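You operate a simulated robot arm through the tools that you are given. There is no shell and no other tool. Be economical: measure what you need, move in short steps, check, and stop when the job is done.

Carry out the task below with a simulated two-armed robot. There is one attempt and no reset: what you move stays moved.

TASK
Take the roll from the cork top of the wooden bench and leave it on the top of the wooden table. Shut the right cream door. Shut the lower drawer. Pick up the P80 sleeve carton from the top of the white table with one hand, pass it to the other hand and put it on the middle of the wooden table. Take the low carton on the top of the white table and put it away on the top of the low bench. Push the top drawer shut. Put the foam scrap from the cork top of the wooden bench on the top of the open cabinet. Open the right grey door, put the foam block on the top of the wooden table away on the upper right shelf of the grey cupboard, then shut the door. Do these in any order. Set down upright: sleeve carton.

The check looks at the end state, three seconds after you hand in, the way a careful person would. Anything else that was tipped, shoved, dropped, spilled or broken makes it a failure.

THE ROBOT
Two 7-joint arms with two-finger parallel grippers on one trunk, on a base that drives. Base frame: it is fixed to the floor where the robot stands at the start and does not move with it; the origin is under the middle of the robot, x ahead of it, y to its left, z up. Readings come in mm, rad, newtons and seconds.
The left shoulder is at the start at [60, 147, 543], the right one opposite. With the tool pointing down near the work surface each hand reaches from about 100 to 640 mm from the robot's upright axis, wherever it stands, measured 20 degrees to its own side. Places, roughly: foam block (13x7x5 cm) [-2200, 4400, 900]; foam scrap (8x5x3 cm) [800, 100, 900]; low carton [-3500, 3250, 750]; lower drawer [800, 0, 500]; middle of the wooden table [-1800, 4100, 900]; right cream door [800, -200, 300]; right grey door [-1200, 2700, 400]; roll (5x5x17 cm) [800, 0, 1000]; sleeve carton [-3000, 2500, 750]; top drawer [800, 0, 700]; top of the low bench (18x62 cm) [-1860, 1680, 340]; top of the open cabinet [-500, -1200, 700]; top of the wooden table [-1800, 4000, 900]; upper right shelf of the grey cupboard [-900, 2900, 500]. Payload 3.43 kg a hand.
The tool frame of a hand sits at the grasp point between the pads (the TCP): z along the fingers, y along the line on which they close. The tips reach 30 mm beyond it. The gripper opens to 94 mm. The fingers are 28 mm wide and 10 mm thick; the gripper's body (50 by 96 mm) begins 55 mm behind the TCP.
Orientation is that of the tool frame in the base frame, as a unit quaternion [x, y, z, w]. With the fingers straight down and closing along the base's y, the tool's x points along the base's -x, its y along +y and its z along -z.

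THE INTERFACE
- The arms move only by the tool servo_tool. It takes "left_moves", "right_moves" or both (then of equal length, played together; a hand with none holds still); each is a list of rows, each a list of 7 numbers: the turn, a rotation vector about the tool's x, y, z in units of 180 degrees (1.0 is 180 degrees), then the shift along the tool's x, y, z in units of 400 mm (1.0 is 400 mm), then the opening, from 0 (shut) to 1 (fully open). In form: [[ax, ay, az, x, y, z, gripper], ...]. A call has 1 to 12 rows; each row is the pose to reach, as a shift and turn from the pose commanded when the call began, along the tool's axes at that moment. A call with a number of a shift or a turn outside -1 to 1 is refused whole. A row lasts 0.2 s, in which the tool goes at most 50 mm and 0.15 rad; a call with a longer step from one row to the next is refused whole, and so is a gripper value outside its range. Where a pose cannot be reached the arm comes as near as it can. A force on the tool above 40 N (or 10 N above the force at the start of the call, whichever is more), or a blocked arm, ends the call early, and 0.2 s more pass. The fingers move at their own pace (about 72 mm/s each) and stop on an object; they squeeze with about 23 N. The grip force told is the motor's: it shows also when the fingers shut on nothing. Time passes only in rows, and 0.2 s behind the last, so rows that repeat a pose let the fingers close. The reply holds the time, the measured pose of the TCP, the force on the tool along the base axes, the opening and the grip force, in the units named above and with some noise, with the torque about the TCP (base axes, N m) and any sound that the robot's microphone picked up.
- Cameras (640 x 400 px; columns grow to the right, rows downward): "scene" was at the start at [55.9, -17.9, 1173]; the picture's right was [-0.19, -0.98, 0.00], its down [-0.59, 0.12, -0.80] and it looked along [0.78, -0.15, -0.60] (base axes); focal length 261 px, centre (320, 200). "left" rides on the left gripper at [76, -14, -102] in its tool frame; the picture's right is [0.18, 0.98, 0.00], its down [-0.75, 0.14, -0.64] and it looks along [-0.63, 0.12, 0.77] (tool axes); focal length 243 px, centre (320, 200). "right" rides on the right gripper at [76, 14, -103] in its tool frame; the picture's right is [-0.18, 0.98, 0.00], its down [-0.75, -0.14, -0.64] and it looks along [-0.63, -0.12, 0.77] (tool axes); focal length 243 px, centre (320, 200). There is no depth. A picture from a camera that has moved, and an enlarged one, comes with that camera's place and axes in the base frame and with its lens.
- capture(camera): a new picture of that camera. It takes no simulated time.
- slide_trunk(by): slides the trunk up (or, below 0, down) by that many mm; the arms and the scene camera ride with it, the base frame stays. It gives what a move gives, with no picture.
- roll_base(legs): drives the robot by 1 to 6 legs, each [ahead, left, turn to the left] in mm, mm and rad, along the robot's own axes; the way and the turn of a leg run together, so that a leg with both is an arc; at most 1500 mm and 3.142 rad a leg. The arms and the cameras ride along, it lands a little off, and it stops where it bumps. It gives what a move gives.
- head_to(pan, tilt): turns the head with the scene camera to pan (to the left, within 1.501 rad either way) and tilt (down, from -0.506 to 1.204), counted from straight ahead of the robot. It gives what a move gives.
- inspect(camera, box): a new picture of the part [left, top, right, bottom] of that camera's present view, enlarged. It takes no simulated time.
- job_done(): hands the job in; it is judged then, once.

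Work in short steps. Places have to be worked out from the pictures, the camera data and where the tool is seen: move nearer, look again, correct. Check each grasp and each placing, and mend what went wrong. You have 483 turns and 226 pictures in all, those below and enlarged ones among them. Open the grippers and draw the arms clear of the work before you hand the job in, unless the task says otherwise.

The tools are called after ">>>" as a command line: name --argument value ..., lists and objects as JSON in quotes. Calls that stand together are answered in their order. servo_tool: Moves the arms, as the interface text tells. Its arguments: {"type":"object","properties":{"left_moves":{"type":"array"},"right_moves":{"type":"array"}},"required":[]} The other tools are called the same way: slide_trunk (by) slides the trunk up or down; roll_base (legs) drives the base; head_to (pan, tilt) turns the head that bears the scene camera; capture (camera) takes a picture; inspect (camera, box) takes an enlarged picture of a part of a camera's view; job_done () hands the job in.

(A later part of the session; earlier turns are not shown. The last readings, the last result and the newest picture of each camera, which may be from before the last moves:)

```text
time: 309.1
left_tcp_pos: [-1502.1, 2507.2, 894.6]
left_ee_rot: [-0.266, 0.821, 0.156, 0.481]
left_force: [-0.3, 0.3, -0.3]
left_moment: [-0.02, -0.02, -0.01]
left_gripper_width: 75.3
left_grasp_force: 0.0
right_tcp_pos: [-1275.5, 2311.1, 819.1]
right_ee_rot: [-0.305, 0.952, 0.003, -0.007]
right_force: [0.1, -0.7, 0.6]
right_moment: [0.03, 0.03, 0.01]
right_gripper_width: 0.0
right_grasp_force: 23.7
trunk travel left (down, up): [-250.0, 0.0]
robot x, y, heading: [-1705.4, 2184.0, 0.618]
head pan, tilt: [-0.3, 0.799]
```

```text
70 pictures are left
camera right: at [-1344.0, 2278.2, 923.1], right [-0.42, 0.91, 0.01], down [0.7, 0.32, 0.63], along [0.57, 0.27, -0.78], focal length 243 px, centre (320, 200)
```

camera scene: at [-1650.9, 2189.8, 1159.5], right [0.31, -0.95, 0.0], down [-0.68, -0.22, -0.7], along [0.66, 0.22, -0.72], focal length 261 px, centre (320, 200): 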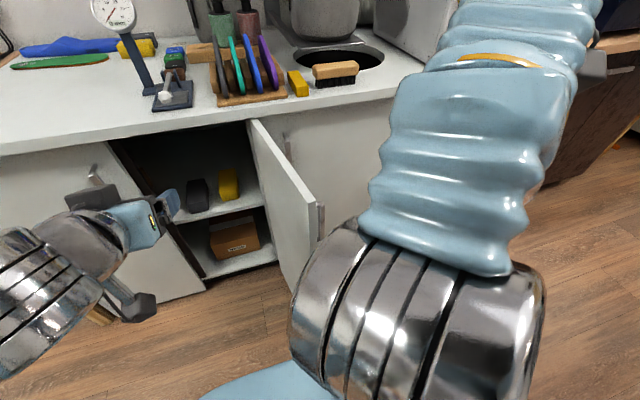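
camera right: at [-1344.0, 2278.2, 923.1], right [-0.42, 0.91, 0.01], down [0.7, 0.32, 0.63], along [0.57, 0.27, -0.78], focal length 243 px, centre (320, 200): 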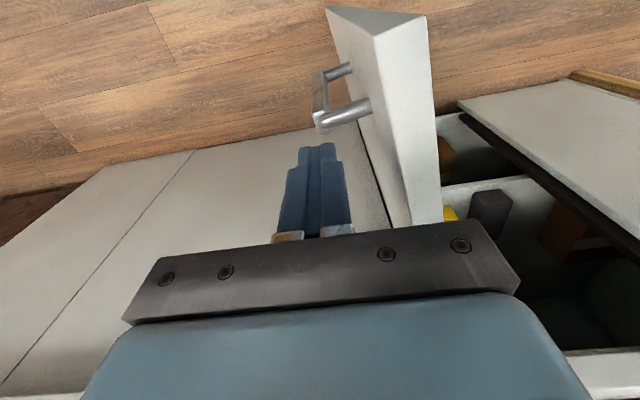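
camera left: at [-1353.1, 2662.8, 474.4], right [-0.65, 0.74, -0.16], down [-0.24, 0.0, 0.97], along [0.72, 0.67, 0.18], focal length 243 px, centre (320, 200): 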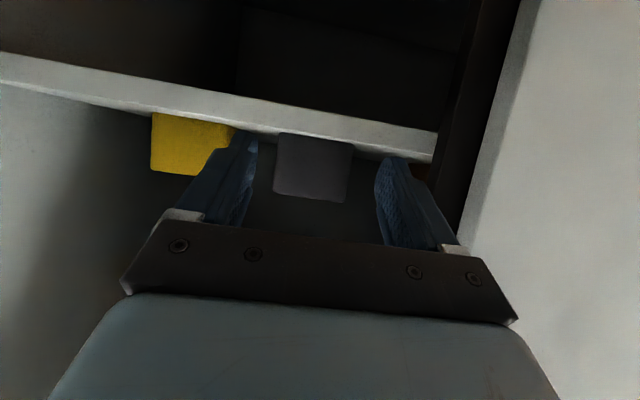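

I sweep left to swing the door toward closed.

>>> servo_tool --right_moves '[[0, 0, 0, 0, 0.0625, 0, 0], [0, 0, 0, -0.0025, 0.125, 0, 0], [0, 0, 0, -0.005, 0.1875, 0, 0], [0, 0, 0, -0.0075, 0.25, 0, 0], [0, 0, 0, -0.01, 0.3125, 0, 0], [0, 0, 0, -0.015, 0.375, 0, 0], [0, 0, 0, -0.035, 0.4375, 0, 0], [0, 0, 0, -0.055, 0.5, 0, 0], [0, 0, 0, -0.075, 0.5625, 0, 0], [0, 0, 0, -0.105, 0.6125, 0, 0], [0, 0, 0, -0.1375, 0.655, 0, 0]]'

>>> capture --camera "scene"

>>> capture --camera "right"

```text
time: 310.6
left_tcp_pos: [-1504.6, 2511.3, 893.4]
left_ee_rot: [-0.271, 0.821, 0.159, 0.477]
left_force: [-0.1, 3.7, -0.9]
left_moment: [-0.14, 0.04, -0.07]
left_gripper_width: 75.1
left_grasp_force: 0.1
right_tcp_pos: [-1359.1, 2439.8, 823.4]
right_ee_rot: [-0.303, 0.953, 0.006, -0.008]
right_force: [0.2, -0.8, 0.0]
right_moment: [0.01, 0.01, 0.02]
right_gripper_width: 0.0
right_grasp_force: 23.0
trunk travel left (down, up): [-250.0, 0.0]
robot x, y, heading: [-1705.9, 2182.9, 0.617]
head pan, tilt: [-0.3, 0.799]
stopped in row 7 (left hand): the force on the tool passed its limit at 55 N (the readings are from after the stop); the commanded pose is now the measured one
```

```text
69 pictures are left
camera scene: at [-1650.8, 2189.6, 1159.5], right [0.31, -0.95, 0.0], down [-0.68, -0.22, -0.7], along [0.66, 0.22, -0.72], focal length 261 px, centre (320, 200)
```

scene: 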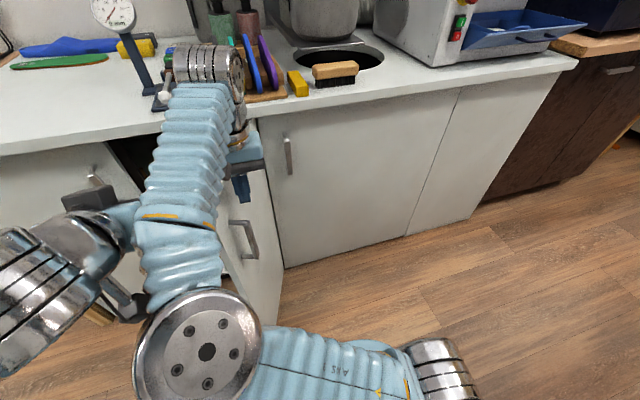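

```text
68 pictures are left
camera right: at [-1426.6, 2407.5, 927.2], right [-0.42, 0.91, 0.01], down [0.71, 0.32, 0.63], along [0.57, 0.27, -0.78], focal length 243 px, centre (320, 200)
```

right: 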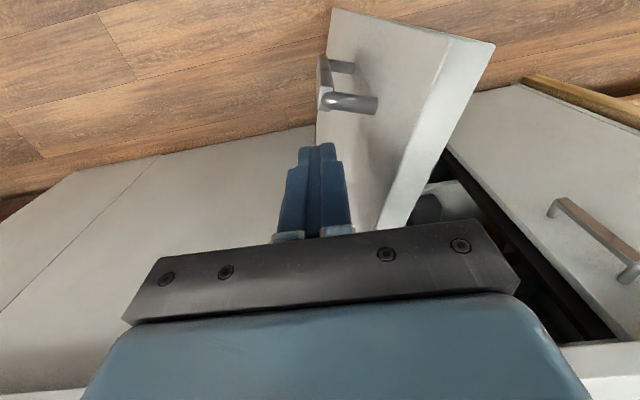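

The right forearm met the left hand; the door is at about 60°. I draw the right hand away: right, up and back.

>>> servo_tool --right_moves '[[0, 0, 0, 0, -0.1, 0, 0], [0, 0, 0, 0.02, -0.2, -0.02, 0], [0, 0, 0, 0.05, -0.29, -0.06, 0], [0, 0, 0, 0.08, -0.37, -0.12, 0], [0, 0, 0, 0.12, -0.44, -0.2, 0], [0, 0, 0, 0.18, -0.5, -0.28, 0], [0, 0, 0, 0.26, -0.55, -0.34, 0], [0, 0, 0, 0.36, -0.57, -0.38, 0], [0, 0, 0, 0.36, -0.57, -0.38, 0]]'

>>> capture --camera "scene"

```text
time: 312.6
left_tcp_pos: [-1503.5, 2510.7, 892.9]
left_ee_rot: [-0.27, 0.821, 0.16, 0.477]
left_force: [-0.5, -0.7, 0.4]
left_moment: [0.02, -0.01, -0.02]
left_gripper_width: 75.3
left_grasp_force: 0.0
right_tcp_pos: [-1341.5, 2169.5, 973.4]
right_ee_rot: [-0.303, 0.953, 0.006, -0.009]
right_force: [0.9, -0.3, 0.0]
right_moment: [0.02, 0.01, 0.02]
right_gripper_width: 0.0
right_grasp_force: 22.4
trunk travel left (down, up): [-250.0, 0.0]
robot x, y, heading: [-1706.0, 2178.6, 0.621]
head pan, tilt: [-0.3, 0.799]
```

```text
67 pictures are left
camera scene: at [-1651.0, 2189.5, 1159.5], right [0.31, -0.95, 0.0], down [-0.68, -0.22, -0.7], along [0.66, 0.22, -0.72], focal length 261 px, centre (320, 200)
```

scene: 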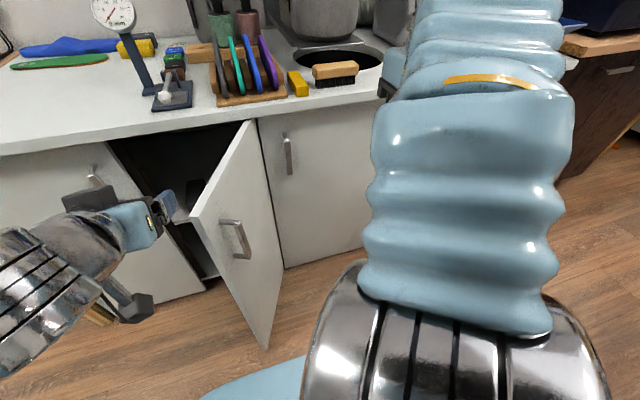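

The door stands about 60°. I close the left hand, bring it right and down in front of the door's outer face.

>>> servo_tool --left_moves '[[0, 0, 0, 0.04, -0.06, 0.02, 0.5], [0, 0, 0, 0.08, -0.12, 0.045, 0.2], [0, 0, 0, 0.12, -0.18, 0.07, 0], [0, 0, 0, 0.16, -0.24, 0.095, 0], [0, 0, 0, 0.16, -0.24, 0.095, 0]]'

>>> capture --camera "scene"

>>> capture --camera "left"

```text
time: 313.5
left_tcp_pos: [-1460.3, 2450.9, 839.9]
left_ee_rot: [-0.273, 0.817, 0.164, 0.48]
left_force: [-15.9, -2.7, 8.7]
left_moment: [0.11, 0.08, 0.21]
left_gripper_width: 0.1
left_grasp_force: 23.3
right_tcp_pos: [-1343.8, 2169.6, 973.3]
right_ee_rot: [-0.303, 0.953, 0.006, -0.008]
right_force: [0.5, 0.4, 0.3]
right_moment: [0.0, 0.01, 0.0]
right_gripper_width: 0.2
right_grasp_force: 22.9
trunk travel left (down, up): [-250.0, 0.0]
robot x, y, heading: [-1704.2, 2187.9, 0.617]
head pan, tilt: [-0.3, 0.799]
stopped in row 4 (left hand): the force on the tool passed its limit at 55 N (the readings are from after the stop); the commanded pose is now the measured one
```

```text
66 pictures are left
camera scene: at [-1652.9, 2189.3, 1159.8], right [0.31, -0.95, 0.0], down [-0.68, -0.22, -0.7], along [0.66, 0.22, -0.72], focal length 261 px, centre (320, 200)
```

scene: 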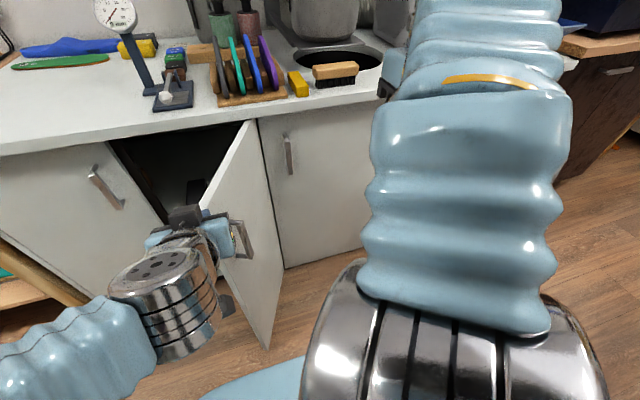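

```text
65 pictures are left
camera left: at [-1553.5, 2363.5, 822.4], right [-0.66, 0.73, -0.16], down [-0.24, -0.01, 0.97], along [0.71, 0.68, 0.18], focal length 243 px, centre (320, 200)
```

left: 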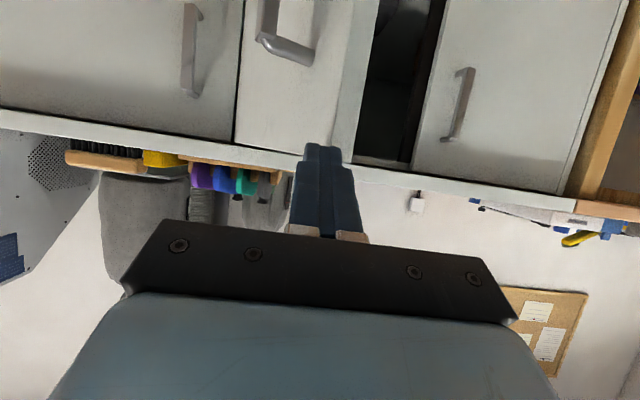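

The left hand met the door's edge. I lift it off leftwards and go back to a better place: base further left and back, pushing with the right hand.

>>> servo_tool --left_moves '[[0, 0, 0, 0, 0.02, -0.01, 0], [0, 0, 0, -0.02, 0.08, -0.02, 0], [0, 0, 0, -0.08, 0.15, -0.05, 0], [0, 0, 0, -0.15, 0.2, -0.09, 0], [0, 0, 0, -0.2, 0.24, -0.12, 0]]'

>>> roll_base --legs '[[0, 235, 0], [-70, 0, 0]]'

>>> head_to --pan -0.1 --tilt 0.8

>>> capture --camera "scene"

```text
time: 314.7
left_tcp_pos: [-1519.7, 2525.0, 932.5]
left_ee_rot: [-0.272, 0.819, 0.163, 0.479]
left_force: [0.2, 0.5, 0.3]
left_moment: [-0.02, 0.01, 0.01]
left_gripper_width: 0.0
left_grasp_force: 23.2
right_tcp_pos: [-1342.0, 2170.4, 972.3]
right_ee_rot: [-0.303, 0.953, 0.006, -0.008]
right_force: [-0.5, -0.5, 0.6]
right_moment: [-0.01, 0.01, -0.02]
right_gripper_width: 0.1
right_grasp_force: 23.3
trunk travel left (down, up): [-250.0, 0.0]
robot x, y, heading: [-1709.9, 2182.7, 0.617]
head pan, tilt: [-0.3, 0.799]
```

```text
time: 317.1
left_tcp_pos: [-1712.2, 2675.8, 931.6]
left_ee_rot: [-0.271, 0.819, 0.162, 0.479]
left_force: [0.7, -0.2, 0.4]
left_moment: [0.02, 0.0, 0.01]
left_gripper_width: 0.2
left_grasp_force: 23.0
right_tcp_pos: [-1534.0, 2320.3, 972.6]
right_ee_rot: [-0.303, 0.953, 0.006, -0.008]
right_force: [-0.3, 0.3, 0.0]
right_moment: [-0.01, 0.0, -0.03]
right_gripper_width: 0.2
right_grasp_force: 22.6
trunk travel left (down, up): [-250.0, 0.0]
robot x, y, heading: [-1898.9, 2334.1, 0.621]
head pan, tilt: [-0.3, 0.799]
```

```text
time: 317.8
left_tcp_pos: [-1712.2, 2676.0, 932.5]
left_ee_rot: [-0.272, 0.818, 0.163, 0.48]
left_force: [0.1, -0.1, 1.1]
left_moment: [0.01, 0.0, -0.01]
left_gripper_width: 0.2
left_grasp_force: 23.1
right_tcp_pos: [-1534.3, 2320.8, 972.8]
right_ee_rot: [-0.303, 0.953, 0.005, -0.008]
right_force: [0.2, -0.7, -0.1]
right_moment: [-0.02, -0.02, -0.01]
right_gripper_width: 0.0
right_grasp_force: 23.2
trunk travel left (down, up): [-250.0, 0.0]
robot x, y, heading: [-1900.5, 2334.7, 0.618]
head pan, tilt: [-0.099, 0.799]
```

```text
64 pictures are left
camera scene: at [-1850.9, 2354.8, 1159.5], right [0.5, -0.87, 0.0], down [-0.62, -0.36, -0.7], along [0.61, 0.35, -0.72], focal length 261 px, centre (320, 200)
```

scene: 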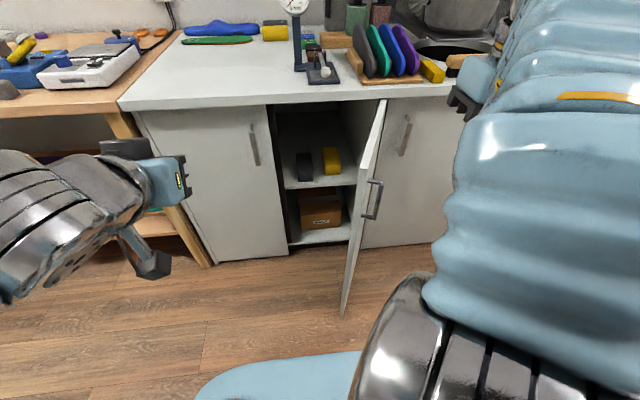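

The door is at about 70° with its outer side to the right. I bring the right hand (pointing down, high) forward beside it, then lower.

>>> servo_tool --right_moves '[[0, 0, 0, -0.1, -0.03, 0.02, 0], [0, 0, 0, -0.2, -0.06, 0.04, 0], [0, 0, 0, -0.3, -0.09, 0.06, 0], [0, 0, 0, -0.4, -0.12, 0.09, 0], [0, 0, 0, -0.48, -0.14, 0.14, 0], [0, 0, 0, -0.49, -0.14, 0.24, 0], [0, 0, 0, -0.49, -0.14, 0.33, 0], [0, 0, 0, -0.49, -0.14, 0.385, 0], [0, 0, 0, -0.49, -0.14, 0.385, 0]]'

>>> capture --camera "right"

```text
time: 319.8
left_tcp_pos: [-1711.1, 2676.3, 931.8]
left_ee_rot: [-0.272, 0.819, 0.163, 0.478]
left_force: [-0.1, -0.1, -0.5]
left_moment: [-0.03, 0.01, 0.03]
left_gripper_width: 0.0
left_grasp_force: 23.2
right_tcp_pos: [-1346.2, 2389.2, 814.5]
right_ee_rot: [-0.304, 0.953, 0.006, -0.008]
right_force: [0.2, 0.1, -1.1]
right_moment: [0.01, 0.0, 0.0]
right_gripper_width: 0.3
right_grasp_force: 23.1
trunk travel left (down, up): [-250.0, 0.0]
robot x, y, heading: [-1897.1, 2331.4, 0.618]
head pan, tilt: [-0.099, 0.799]
```

```text
63 pictures are left
camera right: at [-1414.3, 2356.6, 918.9], right [-0.42, 0.91, 0.01], down [0.71, 0.32, 0.63], along [0.57, 0.27, -0.78], focal length 243 px, centre (320, 200)
```

right: 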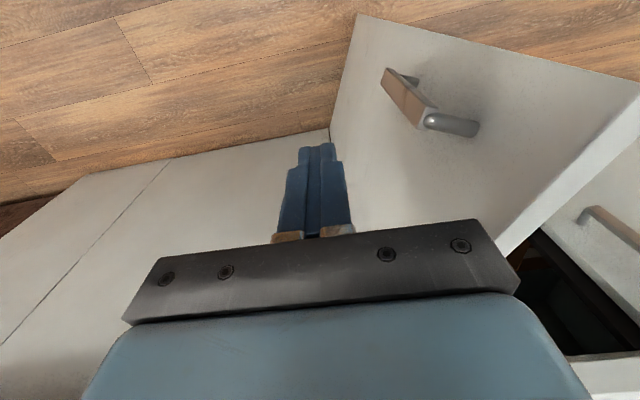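

I sweep left and forward along the closing arc.

>>> servo_tool --right_moves '[[0, 0, 0, -0.025, 0.06, 0, 0], [0, 0, 0, -0.05, 0.12, 0, 0], [0, 0, 0, -0.0775, 0.1825, 0, 0], [0, 0, 0, -0.1125, 0.2525, 0, 0], [0, 0, 0, -0.15, 0.3225, 0, 0], [0, 0, 0, -0.185, 0.3925, 0, 0], [0, 0, 0, -0.2425, 0.445, 0, 0], [0, 0, 0, -0.3, 0.5, 0, 0], [0, 0, 0, -0.3575, 0.5525, 0, 0], [0, 0, 0, -0.41, 0.5825, 0, 0]]'

>>> capture --camera "scene"

```text
time: 322.0
left_tcp_pos: [-1712.9, 2675.7, 931.8]
left_ee_rot: [-0.272, 0.818, 0.163, 0.48]
left_force: [-0.5, 0.0, -0.1]
left_moment: [0.01, 0.01, -0.01]
left_gripper_width: 0.0
left_grasp_force: 23.4
right_tcp_pos: [-1390.8, 2631.2, 801.0]
right_ee_rot: [-0.303, 0.953, 0.007, -0.007]
right_force: [0.8, -0.5, 0.7]
right_moment: [-0.01, -0.02, -0.02]
right_gripper_width: 0.2
right_grasp_force: 23.0
right hand out of reach, approached as far as the arm can: row 8, 9, 10
trunk travel left (down, up): [-250.0, 0.0]
robot x, y, heading: [-1894.8, 2328.6, 0.616]
head pan, tilt: [-0.099, 0.799]
```

```text
62 pictures are left
camera scene: at [-1850.9, 2354.7, 1159.5], right [0.5, -0.87, 0.0], down [-0.62, -0.36, -0.7], along [0.61, 0.35, -0.72], focal length 261 px, centre (320, 200)
```

scene: 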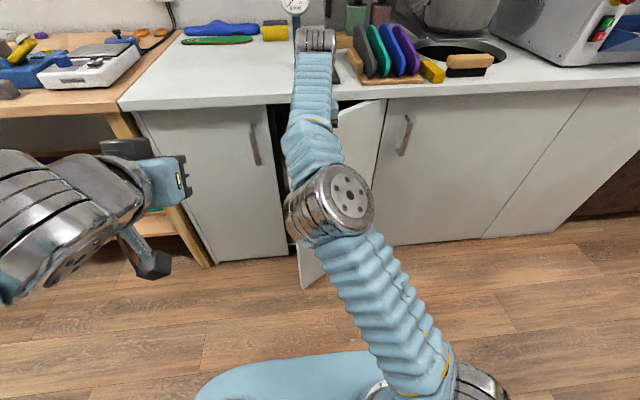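

Now about 40° open. I use the base to push forward 110 mm.

>>> roll_base --legs '[[110, 0, 0]]'

>>> capture --camera "scene"

>>> capture --camera "right"

```text
time: 323.2
left_tcp_pos: [-1622.9, 2739.6, 931.3]
left_ee_rot: [-0.272, 0.818, 0.163, 0.48]
left_force: [-0.4, -0.4, -0.2]
left_moment: [0.01, -0.02, -0.03]
left_gripper_width: 0.0
left_grasp_force: 22.7
right_tcp_pos: [-1301.5, 2694.7, 801.0]
right_ee_rot: [-0.302, 0.953, 0.006, -0.007]
right_force: [-0.2, 0.7, 1.6]
right_moment: [-0.03, 0.02, -0.02]
right_gripper_width: 0.1
right_grasp_force: 22.7
trunk travel left (down, up): [-250.0, 0.0]
robot x, y, heading: [-1811.8, 2396.7, 0.617]
head pan, tilt: [-0.099, 0.799]
```

```text
61 pictures are left
camera scene: at [-1761.5, 2418.3, 1159.5], right [0.5, -0.87, 0.0], down [-0.62, -0.36, -0.7], along [0.61, 0.35, -0.72], focal length 261 px, centre (320, 200)
```

scene: 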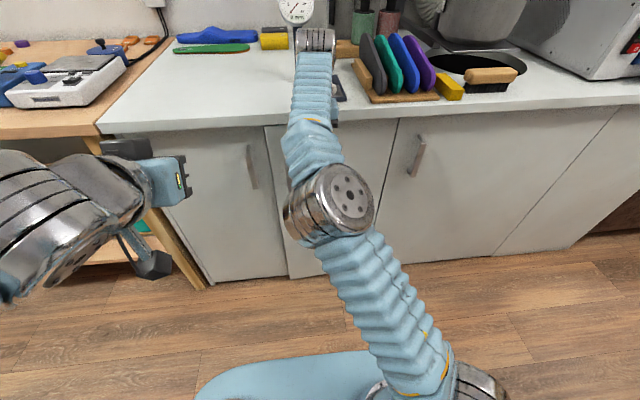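

```text
60 pictures are left
camera right: at [-1368.8, 2662.2, 904.7], right [-0.42, 0.91, 0.01], down [0.71, 0.32, 0.63], along [0.57, 0.27, -0.78], focal length 243 px, centre (320, 200)
```

right: 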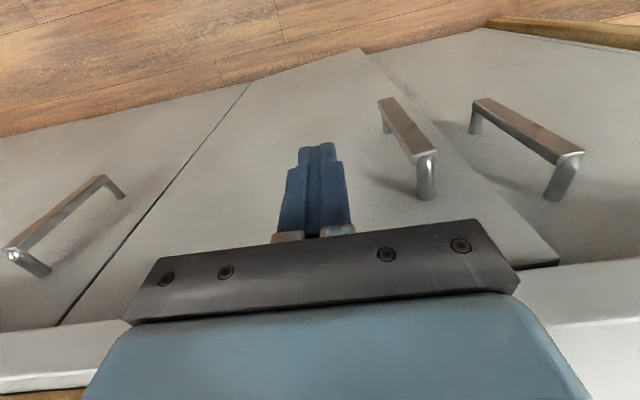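

Nearly shut. I tilt the hand so its tips lead and push the rest until it stops.

>>> servo_tool --right_moves '[[0, -0.042, 0, 0, 0, 0, 0], [0, -0.084, 0, 0, 0, 0, 0], [0, -0.126, 0, 0, 0, 0, 0], [0, -0.167, 0, -0.02, 0, 0, 0], [0, -0.167, 0, -0.055, 0.01, 0, 0], [0, -0.167, 0, -0.09, 0.01, 0, 0], [0, -0.167, 0, -0.12, 0.01, 0, 0], [0, -0.167, 0, -0.15, 0.01, 0, 0], [0, -0.167, 0, -0.18, 0.01, 0, 0], [0, -0.167, 0, -0.21, 0.01, 0, 0], [0, -0.167, 0, -0.24, 0.01, 0, 0]]'

>>> capture --camera "scene"

>>> capture --camera "right"

```text
time: 325.0
left_tcp_pos: [-1623.2, 2740.0, 932.2]
left_ee_rot: [-0.272, 0.818, 0.163, 0.48]
left_force: [-0.2, -0.6, -0.3]
left_moment: [-0.05, 0.0, 0.02]
left_gripper_width: 0.0
left_grasp_force: 23.2
right_tcp_pos: [-1261.7, 2728.3, 799.2]
right_ee_rot: [-0.291, 0.924, 0.083, 0.233]
right_force: [-13.0, -11.3, -1.5]
right_moment: [0.31, -0.43, 0.24]
right_gripper_width: 0.0
right_grasp_force: 23.5
trunk travel left (down, up): [-250.0, 0.0]
robot x, y, heading: [-1807.5, 2395.4, 0.617]
head pan, tilt: [-0.099, 0.799]
stopped in row 8 (right hand): the force on the tool passed its limit at 58 N (the readings are from after the stop); the commanded pose is now the measured one
```

```text
59 pictures are left
camera scene: at [-1762.7, 2417.3, 1159.6], right [0.5, -0.87, 0.0], down [-0.62, -0.35, -0.7], along [0.61, 0.35, -0.72], focal length 261 px, centre (320, 200)
```

scene: 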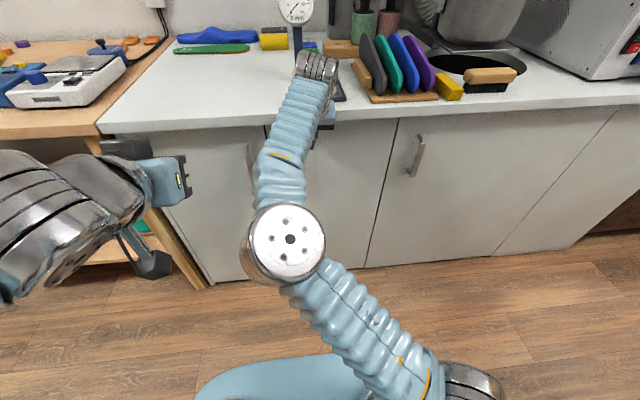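

```text
58 pictures are left
camera right: at [-1362.7, 2672.3, 853.0], right [-0.43, 0.89, 0.1], down [0.38, 0.08, 0.92], along [0.82, 0.44, -0.37], focal length 243 px, centre (320, 200)
```

right: 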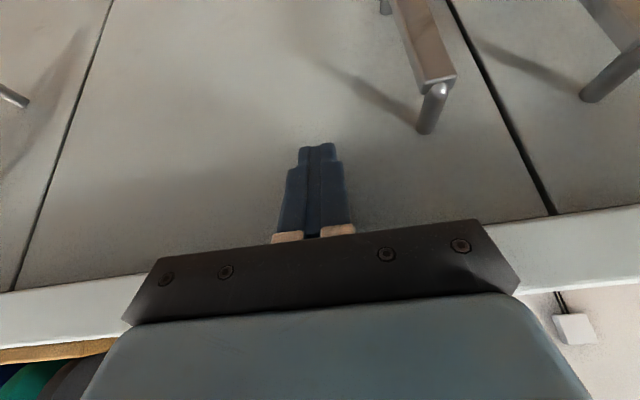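

The door is shut flush. I retract the right hand.

>>> servo_tool --right_moves '[[0, 0, 0, 0.02, 0, -0.011, 0], [0, 0, 0, 0.07, 0, -0.04, 0], [0, 0, 0, 0.15, 0, -0.085, 0], [0, 0, 0, 0.23, 0, -0.13, 0], [0, 0, 0, 0.3, -0.05, -0.17, 0], [0, 0, 0, 0.3, -0.15, -0.24, 0], [0, 0, 0, 0.3, -0.25, -0.31, 0], [0, 0, 0, 0.3, -0.35, -0.37, 0]]'

>>> capture --camera "scene"

```text
time: 326.8
left_tcp_pos: [-1621.8, 2739.4, 932.4]
left_ee_rot: [-0.272, 0.818, 0.163, 0.48]
left_force: [0.8, -0.1, -1.2]
left_moment: [-0.01, 0.01, -0.05]
left_gripper_width: 0.0
left_grasp_force: 22.7
right_tcp_pos: [-1322.4, 2512.4, 868.5]
right_ee_rot: [-0.292, 0.924, 0.082, 0.235]
right_force: [1.3, 0.0, 0.3]
right_moment: [0.0, -0.01, -0.05]
right_gripper_width: 0.0
right_grasp_force: 23.2
trunk travel left (down, up): [-250.0, 0.0]
robot x, y, heading: [-1810.1, 2399.6, 0.62]
head pan, tilt: [-0.099, 0.799]
```

```text
57 pictures are left
camera scene: at [-1761.7, 2418.5, 1159.5], right [0.5, -0.87, 0.0], down [-0.62, -0.36, -0.7], along [0.61, 0.35, -0.72], focal length 261 px, centre (320, 200)
```

scene: 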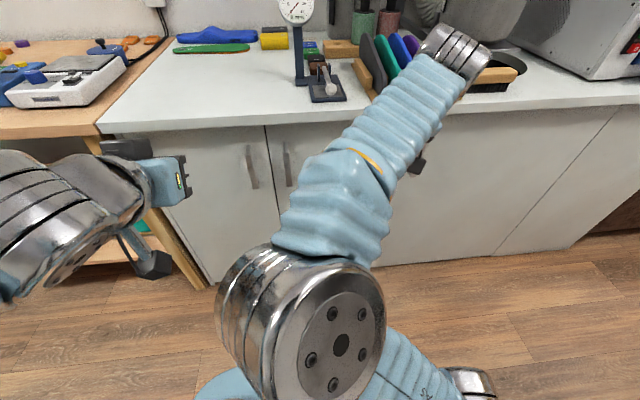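

Everything stands, door shut. Remaining: the low carton. I back off, strafe to the tables, turn about and look at it.

>>> roll_base --legs '[[-60, 0, 0], [0, 1350, 0], [0, 0, 3.14]]'

>>> head_to --pan -0.4 --tilt 0.6

>>> capture --camera "scene"

```text
time: 341.4
left_tcp_pos: [-2821.8, 3114.2, 931.1]
left_ee_rot: [0.82, 0.267, -0.48, 0.159]
left_force: [-0.2, -0.3, -0.4]
left_moment: [0.0, 0.0, 0.02]
left_gripper_width: 0.0
left_grasp_force: 23.3
right_tcp_pos: [-3120.1, 3344.7, 868.5]
right_ee_rot: [0.926, 0.285, -0.235, 0.081]
right_force: [0.1, 0.0, -0.2]
right_moment: [0.0, 0.04, -0.01]
right_gripper_width: 0.0
right_grasp_force: 23.1
trunk travel left (down, up): [-250.0, 0.0]
robot x, y, heading: [-2633.5, 3456.9, -2.535]
head pan, tilt: [-0.099, 0.799]
```

```text
time: 342.2
left_tcp_pos: [-2821.2, 3115.4, 931.7]
left_ee_rot: [0.82, 0.266, -0.481, 0.16]
left_force: [-0.9, 0.5, -0.3]
left_moment: [0.02, -0.03, 0.02]
left_gripper_width: 0.0
left_grasp_force: 23.1
right_tcp_pos: [-3120.0, 3346.7, 868.4]
right_ee_rot: [0.925, 0.287, -0.234, 0.081]
right_force: [0.3, 0.6, 0.2]
right_moment: [0.01, -0.04, -0.02]
right_gripper_width: 0.1
right_grasp_force: 23.6
trunk travel left (down, up): [-250.0, 0.0]
robot x, y, heading: [-2630.9, 3455.4, -2.539]
head pan, tilt: [-0.4, 0.6]
```

```text
56 pictures are left
camera scene: at [-2693.6, 3453.5, 1176.3], right [-0.21, 0.98, 0.0], down [0.55, 0.12, -0.82], along [-0.81, -0.17, -0.57], focal length 261 px, centre (320, 200)
```

scene: 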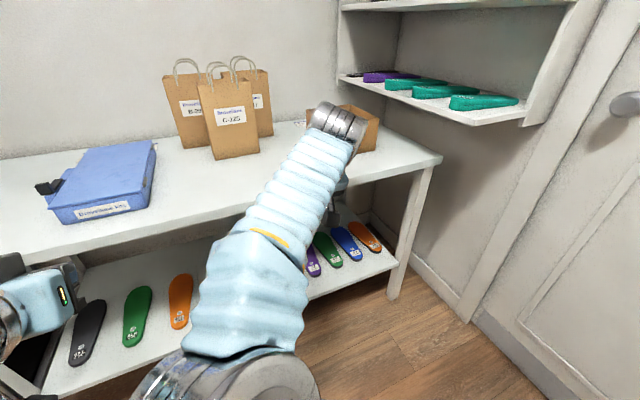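

I shift right 380 mm in front of the carton and draw the right hand back.

>>> roll_base --legs '[[0, -380, 0.017]]'

>>> servo_tool --right_moves '[[0, 0.03, 0, 0.08, 0, -0.05, 0], [0, 0.06, 0, 0.16, 0, -0.1, 0], [0, 0.1, 0, 0.24, -0.03, -0.16, 0.4], [0, 0.13, 0, 0.31, -0.08, -0.22, 0.8], [0, 0.16, 0, 0.34, -0.15, -0.27, 1], [0, 0.16, 0, 0.34, -0.22, -0.3, 1]]'

>>> head_to --pan 0 --tilt 0.6

>>> capture --camera "scene"

```text
time: 344.6
left_tcp_pos: [-3033.5, 3421.1, 931.2]
left_ee_rot: [0.818, 0.272, -0.479, 0.163]
left_force: [0.7, -0.1, 0.2]
left_moment: [0.03, 0.04, -0.01]
left_gripper_width: 0.0
left_grasp_force: 22.9
right_tcp_pos: [-3335.8, 3647.0, 866.9]
right_ee_rot: [0.924, 0.293, -0.233, 0.084]
right_force: [0.0, 0.0, -0.3]
right_moment: [0.03, 0.02, 0.0]
right_gripper_width: 0.0
right_grasp_force: 23.4
trunk travel left (down, up): [-250.0, 0.0]
robot x, y, heading: [-2850.1, 3761.3, -2.524]
head pan, tilt: [-0.4, 0.6]
```

```text
time: 346.0
left_tcp_pos: [-3034.8, 3421.0, 932.6]
left_ee_rot: [0.818, 0.273, -0.479, 0.164]
left_force: [-0.3, 0.3, -0.8]
left_moment: [-0.01, -0.02, 0.0]
left_gripper_width: 0.0
left_grasp_force: 22.8
right_tcp_pos: [-3242.5, 3820.9, 906.5]
right_ee_rot: [0.953, 0.304, 0.004, 0.007]
right_force: [0.8, -0.4, -0.4]
right_moment: [0.02, 0.02, 0.03]
right_gripper_width: 94.1
right_grasp_force: 0.0
trunk travel left (down, up): [-250.0, 0.0]
robot x, y, heading: [-2848.6, 3764.3, -2.517]
head pan, tilt: [-0.4, 0.6]
```

```text
time: 346.9
left_tcp_pos: [-3033.2, 3421.3, 931.4]
left_ee_rot: [0.818, 0.272, -0.479, 0.163]
left_force: [0.2, 0.5, 0.7]
left_moment: [-0.01, 0.03, -0.03]
left_gripper_width: 0.0
left_grasp_force: 23.1
right_tcp_pos: [-3241.5, 3820.3, 905.2]
right_ee_rot: [0.953, 0.304, 0.003, 0.008]
right_force: [0.2, -0.3, 0.1]
right_moment: [0.0, -0.02, 0.02]
right_gripper_width: 94.1
right_grasp_force: 0.0
trunk travel left (down, up): [-250.0, 0.0]
robot x, y, heading: [-2849.3, 3763.7, -2.525]
head pan, tilt: [0.0, 0.6]
```

```text
55 pictures are left
camera scene: at [-2896.4, 3729.5, 1176.4], right [-0.58, 0.81, 0.0], down [0.46, 0.33, -0.83], along [-0.67, -0.48, -0.56], focal length 261 px, centre (320, 200)
```

scene: 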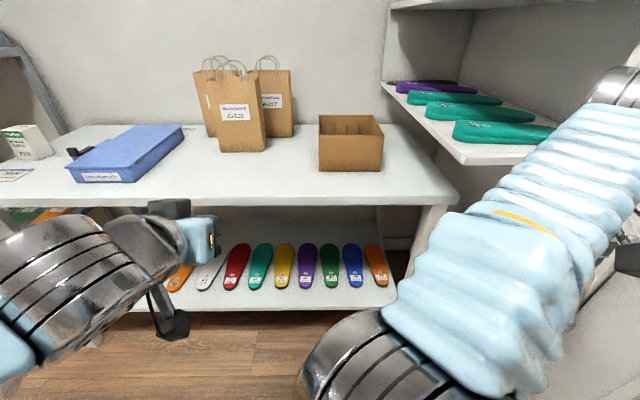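

>>> inspect --camera "scene" --box '[280, 90, 440, 190]'

```text
4.00 times, centred on (360, 140) of scene
camera zoom: at [-2896.4, 3729.5, 1176.4], right [-0.58, 0.81, 0.0], down [0.46, 0.33, -0.83], along [-0.67, -0.48, -0.56], focal length 1043 px, centre (160, 440)
```

zoom: 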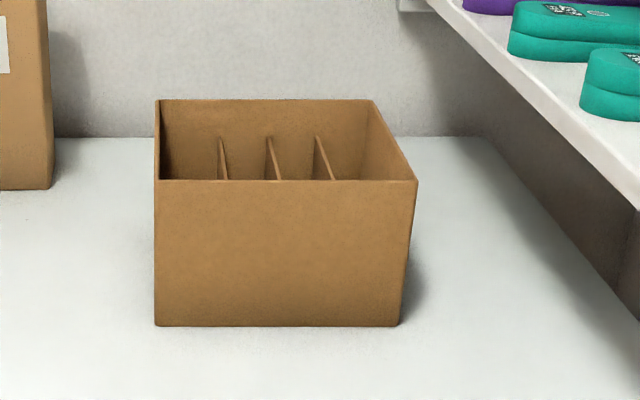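

The carton is about 19×20×12 cm with dividers, close to a wall shelf on the right that would foul the right arm. Plan: the left hand pinches its left wall, drags it toward me and left; then both hands lift it. First I set both hands pointing down.

>>> servo_tool --left_moves '[[0, 0.042, 0, -0.02, -0.03, 0, 0.2], [0, 0.084, 0, -0.04, -0.06, 0, 0.4], [0, 0.126, 0, -0.06, -0.1, 0, 0.43], [0, 0.168, 0, -0.08, -0.14, 0.02, 0.43], [0, 0.21, 0, -0.1, -0.18, 0.03, 0.43], [0, 0.252, 0, -0.12, -0.22, 0.04, 0.43], [0, 0.293, 0, -0.14, -0.26, 0.04, 0.43], [0, 0.333, 0, -0.14, -0.3, 0.03, 0.43], [0, 0.333, 0, -0.14, -0.3, 0.03, 0.43]]' --right_moves '[[0, 0, 0, 0, 0.05, -0.03, 0.6], [0, 0, 0, 0.02, 0.1, -0.06, 0.43], [0, 0, 0, 0.04, 0.15, -0.09, 0.43], [0, 0, 0, 0.06, 0.2, -0.12, 0.43], [0, 0, 0, 0.06, 0.25, -0.14, 0.43], [0, 0, 0, 0.06, 0.3, -0.14, 0.43], [0, 0, 0, 0.06, 0.3, -0.14, 0.43], [0, 0, 0, 0.06, 0.3, -0.14, 0.43], [0, 0, 0, 0.06, 0.3, -0.14, 0.43]]'

>>> capture --camera "scene"

```text
time: 348.9
left_tcp_pos: [-3136.7, 3494.8, 974.9]
left_ee_rot: [0.948, 0.317, -0.006, 0.005]
left_force: [0.2, 0.1, 0.2]
left_moment: [-0.06, 0.0, -0.01]
left_gripper_width: 40.2
left_grasp_force: 0.1
right_tcp_pos: [-3165.0, 3743.5, 961.2]
right_ee_rot: [0.958, 0.287, 0.012, 0.009]
right_force: [-0.1, 0.8, -1.2]
right_moment: [0.0, -0.03, -0.02]
right_gripper_width: 40.3
right_grasp_force: 0.1
trunk travel left (down, up): [-250.0, 0.0]
robot x, y, heading: [-2849.7, 3763.2, -2.526]
head pan, tilt: [0.0, 0.6]
```

```text
53 pictures are left
camera scene: at [-2896.6, 3729.5, 1176.4], right [-0.58, 0.81, 0.0], down [0.46, 0.33, -0.82], along [-0.67, -0.48, -0.57], focal length 261 px, centre (320, 200)
```

scene: 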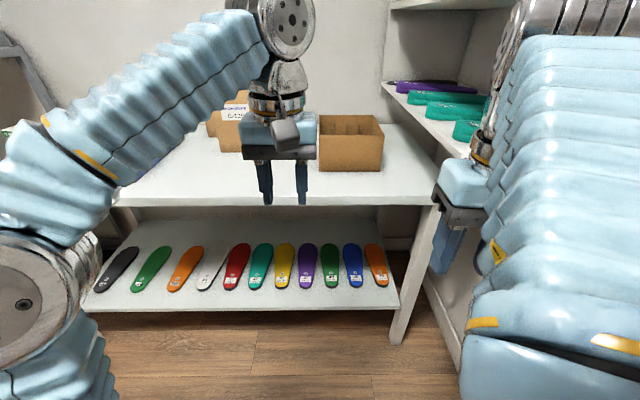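

I move left 60 and ahead 290 mm, so the carton's left wall is within the left hand's reach.

>>> roll_base --legs '[[0, 60, 0], [290, 0, 0]]'

>>> capture --camera "scene"

```text
time: 351.4
left_tcp_pos: [-3336.7, 3276.0, 973.8]
left_ee_rot: [0.948, 0.317, -0.007, 0.005]
left_force: [0.7, 0.6, 0.3]
left_moment: [0.02, 0.02, -0.02]
left_gripper_width: 40.2
left_grasp_force: 0.0
right_tcp_pos: [-3365.8, 3525.5, 961.4]
right_ee_rot: [0.957, 0.289, 0.012, 0.01]
right_force: [-0.1, 1.5, 0.4]
right_moment: [-0.01, 0.06, 0.01]
right_gripper_width: 40.1
right_grasp_force: 0.1
trunk travel left (down, up): [-250.0, 0.0]
robot x, y, heading: [-3052.3, 3547.3, -2.518]
head pan, tilt: [0.0, 0.6]
```

```text
52 pictures are left
camera scene: at [-3097.4, 3511.5, 1176.4], right [-0.58, 0.81, 0.0], down [0.46, 0.33, -0.83], along [-0.67, -0.48, -0.56], focal length 261 px, centre (320, 200)
```

scene: 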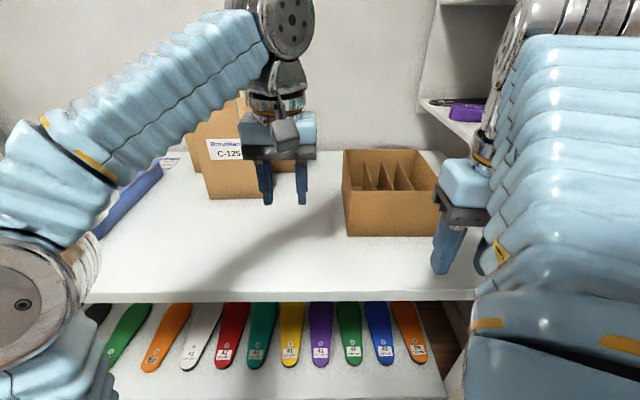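

The carton's left wall is at about 58 mm right, rim z≈900, 483–690 ahead. I move the left hand over it (opening 40 mm).

>>> servo_tool --left_moves '[[0, 0, 0, -0.07, -0.06, 0.01, 0.43], [0, 0, 0, -0.14, -0.12, 0.02, 0.43], [0, 0, 0, -0.21, -0.18, 0.035, 0.43], [0, 0, 0, -0.28, -0.24, 0.05, 0.43], [0, 0, 0, -0.34, -0.285, 0.065, 0.43], [0, 0, 0, -0.34, -0.285, 0.065, 0.43]]'

>>> capture --camera "left"

```text
time: 352.9
left_tcp_pos: [-3443.3, 3305.3, 946.9]
left_ee_rot: [0.948, 0.318, -0.008, 0.005]
left_force: [-0.1, 0.1, -1.1]
left_moment: [-0.01, 0.0, 0.01]
left_gripper_width: 40.4
left_grasp_force: 0.0
left hand out of reach, approached as far as the arm can: row 3, 4, 5, 6
right_tcp_pos: [-3365.8, 3525.4, 961.1]
right_ee_rot: [0.957, 0.289, 0.013, 0.011]
right_force: [0.2, 0.3, 0.5]
right_moment: [-0.02, -0.01, 0.0]
right_gripper_width: 40.1
right_grasp_force: 0.0
trunk travel left (down, up): [-250.0, 0.0]
robot x, y, heading: [-3048.5, 3543.1, -2.519]
head pan, tilt: [0.0, 0.6]
```

```text
51 pictures are left
camera left: at [-3390.4, 3363.9, 1048.5], right [0.74, -0.67, 0.0], down [-0.51, -0.56, 0.66], along [-0.44, -0.49, -0.75], focal length 243 px, centre (320, 200)
```

left: 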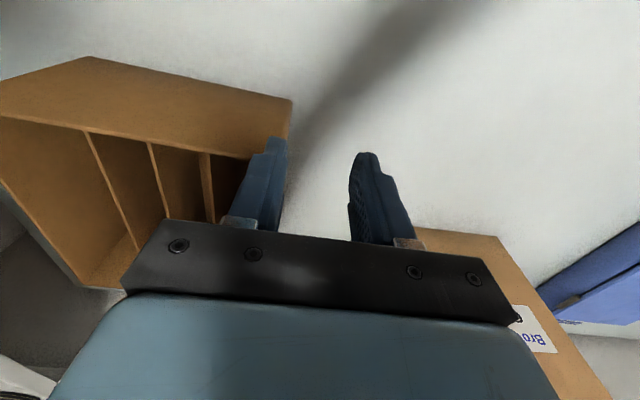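

The hand is about 35 mm short laterally and 50 mm short in depth; its tips are above the rim. I shift the base 45 ahead and 32 right.

>>> roll_base --legs '[[0, -32, 0], [48, 0, 0]]'

>>> capture --camera "left"

```text
time: 354.2
left_tcp_pos: [-3500.9, 3302.3, 946.4]
left_ee_rot: [0.948, 0.318, -0.008, 0.005]
left_force: [0.6, 0.4, 0.1]
left_moment: [0.03, 0.02, -0.01]
left_gripper_width: 40.4
left_grasp_force: 0.0
right_tcp_pos: [-3423.1, 3523.6, 960.3]
right_ee_rot: [0.957, 0.289, 0.013, 0.011]
right_force: [0.4, 0.4, 0.2]
right_moment: [-0.01, 0.03, 0.0]
right_gripper_width: 40.5
right_grasp_force: 0.2
trunk travel left (down, up): [-250.0, 0.0]
robot x, y, heading: [-3112.9, 3542.9, -2.522]
head pan, tilt: [0.0, 0.6]
```

```text
50 pictures are left
camera left: at [-3448.1, 3362.0, 1048.5], right [0.74, -0.67, 0.0], down [-0.51, -0.56, 0.66], along [-0.44, -0.49, -0.75], focal length 243 px, centre (320, 200)
```

left: 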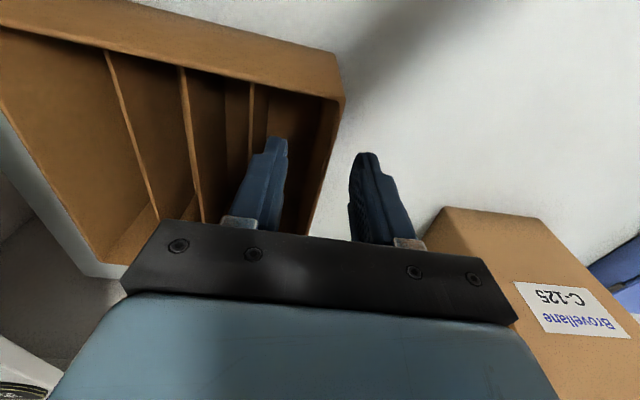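

The wall is between the fingers, the inner one in the free slot. I lower 40 mm and pinch the wall.

>>> servo_tool --left_moves '[[0, 0, 0, 0, 0, 0.03, 0.43], [0, 0, 0, 0, 0, 0.06, 0.43], [0, 0, 0, 0, 0, 0.09, 0.43], [0, 0, 0, 0, 0, 0.11, 0.43], [0, 0, 0, 0, 0, 0.11, 0.2], [0, 0, 0, 0, 0, 0.11, 0], [0, 0, 0, 0, 0, 0.11, 0], [0, 0, 0, 0, 0, 0.11, 0]]'

>>> capture --camera "left"

```text
time: 356.0
left_tcp_pos: [-3501.7, 3302.2, 903.7]
left_ee_rot: [0.948, 0.318, -0.008, 0.005]
left_force: [-0.9, 1.0, 0.5]
left_moment: [-0.1, 0.17, -0.14]
left_gripper_width: 8.4
left_grasp_force: 22.6
right_tcp_pos: [-3424.1, 3524.1, 961.6]
right_ee_rot: [0.957, 0.289, 0.013, 0.011]
right_force: [-0.7, 0.0, -0.2]
right_moment: [-0.03, -0.01, -0.01]
right_gripper_width: 40.3
right_grasp_force: 0.1
trunk travel left (down, up): [-250.0, 0.0]
robot x, y, heading: [-3106.6, 3538.8, -2.52]
head pan, tilt: [0.0, 0.6]
```

```text
49 pictures are left
camera left: at [-3449.1, 3361.5, 1004.9], right [0.74, -0.67, 0.0], down [-0.51, -0.56, 0.66], along [-0.44, -0.49, -0.75], focal length 243 px, centre (320, 200)
```

left: 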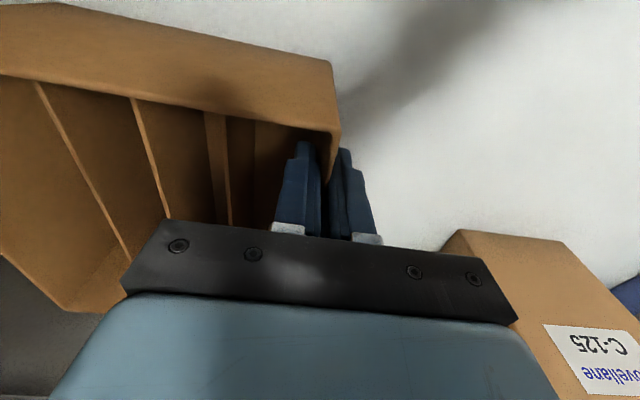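

Pinched (8 mm wall). I drag the carton with the base: 95 mm back and 120 mm left.

>>> roll_base --legs '[[-95, 0, 0], [0, 120, 0]]'

>>> capture --camera "scene"

```text
time: 358.0
left_tcp_pos: [-3352.5, 3258.3, 903.3]
left_ee_rot: [0.948, 0.319, -0.007, 0.004]
left_force: [0.7, 0.2, 0.9]
left_moment: [0.01, 0.05, -0.03]
left_gripper_width: 8.6
left_grasp_force: 22.6
right_tcp_pos: [-3275.2, 3480.5, 960.6]
right_ee_rot: [0.957, 0.289, 0.012, 0.01]
right_force: [-0.1, 0.8, -0.9]
right_moment: [-0.02, 0.05, 0.01]
right_gripper_width: 40.4
right_grasp_force: 0.1
trunk travel left (down, up): [-250.0, 0.0]
robot x, y, heading: [-2957.1, 3501.9, -2.52]
head pan, tilt: [0.0, 0.6]
```

```text
48 pictures are left
camera scene: at [-3006.5, 3466.9, 1176.4], right [-0.58, 0.81, 0.0], down [0.46, 0.33, -0.83], along [-0.67, -0.48, -0.56], focal length 261 px, centre (320, 200)
```

scene: 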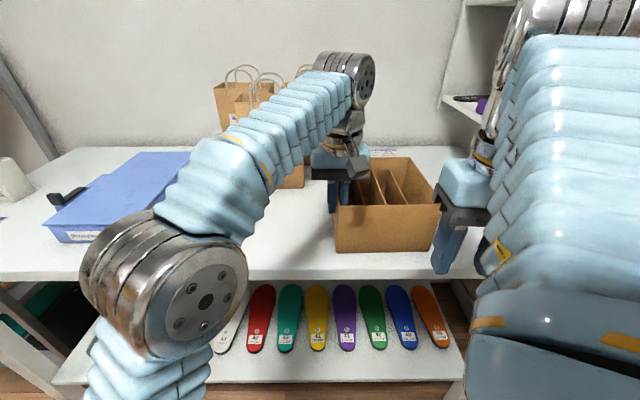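

The carton came along. Now I bring the right hand over its right wall (about 219 mm right, 463 ahead).

>>> servo_tool --right_moves '[[0, 0, 0, -0.1, -0.03, 0, 0.43], [0, 0, 0, -0.2, -0.06, 0, 0.43], [0, 0, 0, -0.3, -0.09, 0.01, 0.43], [0, 0, 0, -0.4, -0.12, 0.02, 0.43], [0, 0, 0, -0.475, -0.1275, 0.03, 0.43], [0, 0, 0, -0.475, -0.1275, 0.03, 0.43]]'

>>> capture --camera "right"

```text
time: 359.4
left_tcp_pos: [-3352.9, 3259.3, 903.5]
left_ee_rot: [0.948, 0.319, -0.007, 0.005]
left_force: [0.0, -0.6, 1.6]
left_moment: [-0.03, 0.14, 0.09]
left_gripper_width: 8.3
left_grasp_force: 22.9
right_tcp_pos: [-3462.3, 3418.9, 944.0]
right_ee_rot: [0.957, 0.29, 0.012, 0.011]
right_force: [0.8, 0.7, 0.4]
right_moment: [-0.01, -0.01, 0.0]
right_gripper_width: 40.3
right_grasp_force: 0.1
trunk travel left (down, up): [-250.0, 0.0]
robot x, y, heading: [-2962.9, 3498.8, -2.516]
head pan, tilt: [0.0, 0.6]
```

```text
47 pictures are left
camera right: at [-3393.7, 3450.3, 1048.2], right [0.39, -0.92, 0.02], down [-0.72, -0.29, 0.62], along [-0.57, -0.26, -0.78], focal length 243 px, centre (320, 200)
```

right: 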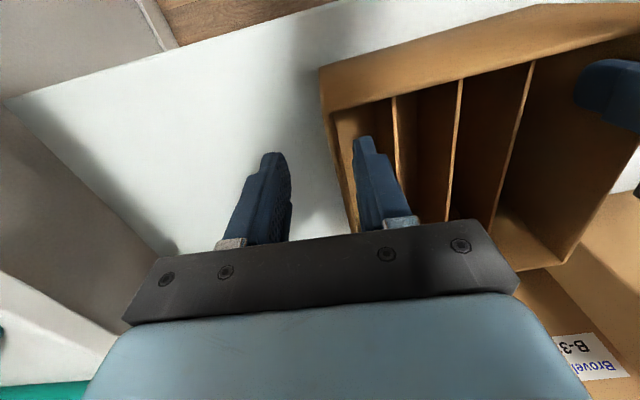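

The right wall is between the fingers. I centre by 9 mm, lower 40 mm and pinch.

>>> servo_tool --right_moves '[[0, 0, 0, 0, 0.022, 0.02, 0.43], [0, 0, 0, 0, 0.022, 0.05, 0.43], [0, 0, 0, 0, 0.022, 0.08, 0.43], [0, 0, 0, 0, 0.022, 0.1, 0.43], [0, 0, 0, 0, 0.022, 0.1, 0.2], [0, 0, 0, 0, 0.022, 0.1, 0], [0, 0, 0, 0, 0.022, 0.1, 0], [0, 0, 0, 0, 0.022, 0.1, 0]]'

>>> capture --camera "right"

```text
time: 361.2
left_tcp_pos: [-3353.8, 3258.4, 904.8]
left_ee_rot: [0.947, 0.32, -0.009, 0.004]
left_force: [-0.1, -1.7, 2.7]
left_moment: [0.14, -0.12, 0.0]
left_gripper_width: 8.2
left_grasp_force: 23.3
right_tcp_pos: [-3454.7, 3410.3, 903.7]
right_ee_rot: [0.957, 0.289, 0.012, 0.011]
right_force: [0.7, 2.2, 1.1]
right_moment: [0.07, 0.26, 0.53]
right_gripper_width: 9.6
right_grasp_force: 22.8
trunk travel left (down, up): [-250.0, 0.0]
robot x, y, heading: [-2959.5, 3506.8, -2.519]
head pan, tilt: [0.0, 0.6]
```

```text
46 pictures are left
camera right: at [-3386.4, 3442.1, 1009.1], right [0.39, -0.92, 0.02], down [-0.72, -0.29, 0.62], along [-0.57, -0.26, -0.78], focal length 243 px, centre (320, 200)
```

right: 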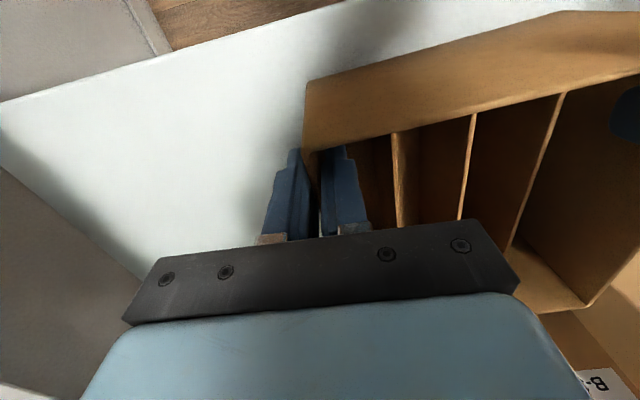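

Both walls pinched. I lift both hands together 40 mm.

>>> servo_tool --left_moves '[[0, 0, 0, 0, 0, -0.02, 0], [0, 0, 0, 0, 0, -0.04, 0], [0, 0, 0, 0, 0, -0.06, 0], [0, 0, 0, 0, 0, -0.08, 0], [0, 0, 0, 0, 0, -0.1, 0], [0, 0, 0, 0, 0, -0.1, 0]]' --right_moves '[[0, 0, 0, 0, 0, -0.02, 0], [0, 0, 0, 0, 0, -0.04, 0], [0, 0, 0, 0, 0, -0.06, 0], [0, 0, 0, 0, 0, -0.08, 0], [0, 0, 0, 0, 0, -0.1, 0], [0, 0, 0, 0, 0, -0.1, 0]]'

>>> capture --camera "scene"

```text
time: 362.6
left_tcp_pos: [-3352.7, 3261.2, 943.4]
left_ee_rot: [0.948, 0.319, -0.008, 0.004]
left_force: [-5.9, -0.5, -0.1]
left_moment: [-0.04, 0.07, 0.31]
left_gripper_width: 8.4
left_grasp_force: 22.6
right_tcp_pos: [-3455.1, 3409.2, 943.8]
right_ee_rot: [0.957, 0.289, 0.013, 0.01]
right_force: [4.9, 0.2, -2.8]
right_moment: [0.34, -0.06, 0.55]
right_gripper_width: 9.5
right_grasp_force: 22.6
trunk travel left (down, up): [-250.0, 0.0]
robot x, y, heading: [-2961.3, 3501.4, -2.52]
head pan, tilt: [0.0, 0.6]
```

```text
45 pictures are left
camera scene: at [-3006.8, 3466.8, 1176.4], right [-0.58, 0.81, 0.0], down [0.46, 0.33, -0.82], along [-0.67, -0.48, -0.57], focal length 261 px, centre (320, 200)
```

scene: 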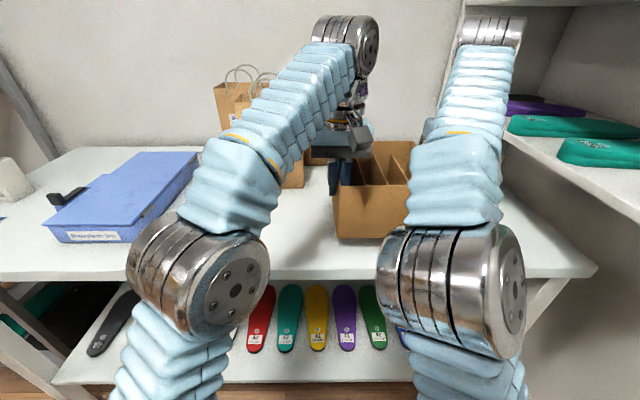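

Lifted level. I back to the aisle's middle and strafe left (toward the low bench), then look.

>>> roll_base --legs '[[-430, 0, 0], [0, 1100, 0], [0, 900, 0]]'

>>> capture --camera "scene"

```text
time: 374.8
left_tcp_pos: [-1836.4, 1877.7, 943.0]
left_ee_rot: [0.948, 0.318, -0.008, 0.005]
left_force: [-11.9, 10.5, -0.1]
left_moment: [0.02, -0.14, 0.2]
left_gripper_width: 8.2
left_grasp_force: 22.9
right_tcp_pos: [-1939.8, 2029.4, 944.3]
right_ee_rot: [0.957, 0.29, 0.013, 0.012]
right_force: [12.0, -9.3, -1.9]
right_moment: [0.25, 0.11, 0.52]
right_gripper_width: 9.5
right_grasp_force: 23.1
trunk travel left (down, up): [-250.0, 0.0]
robot x, y, heading: [-1442.8, 2122.9, -2.525]
head pan, tilt: [0.0, 0.6]
```

```text
44 pictures are left
camera scene: at [-1489.4, 2084.9, 1176.4], right [-0.58, 0.81, 0.0], down [0.46, 0.33, -0.82], along [-0.67, -0.48, -0.57], focal length 261 px, centre (320, 200)
```

scene: 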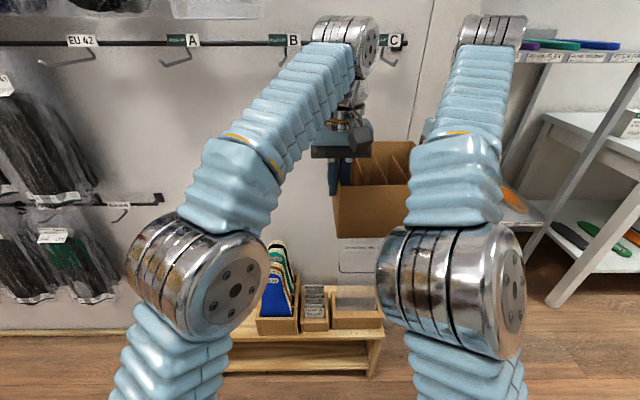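

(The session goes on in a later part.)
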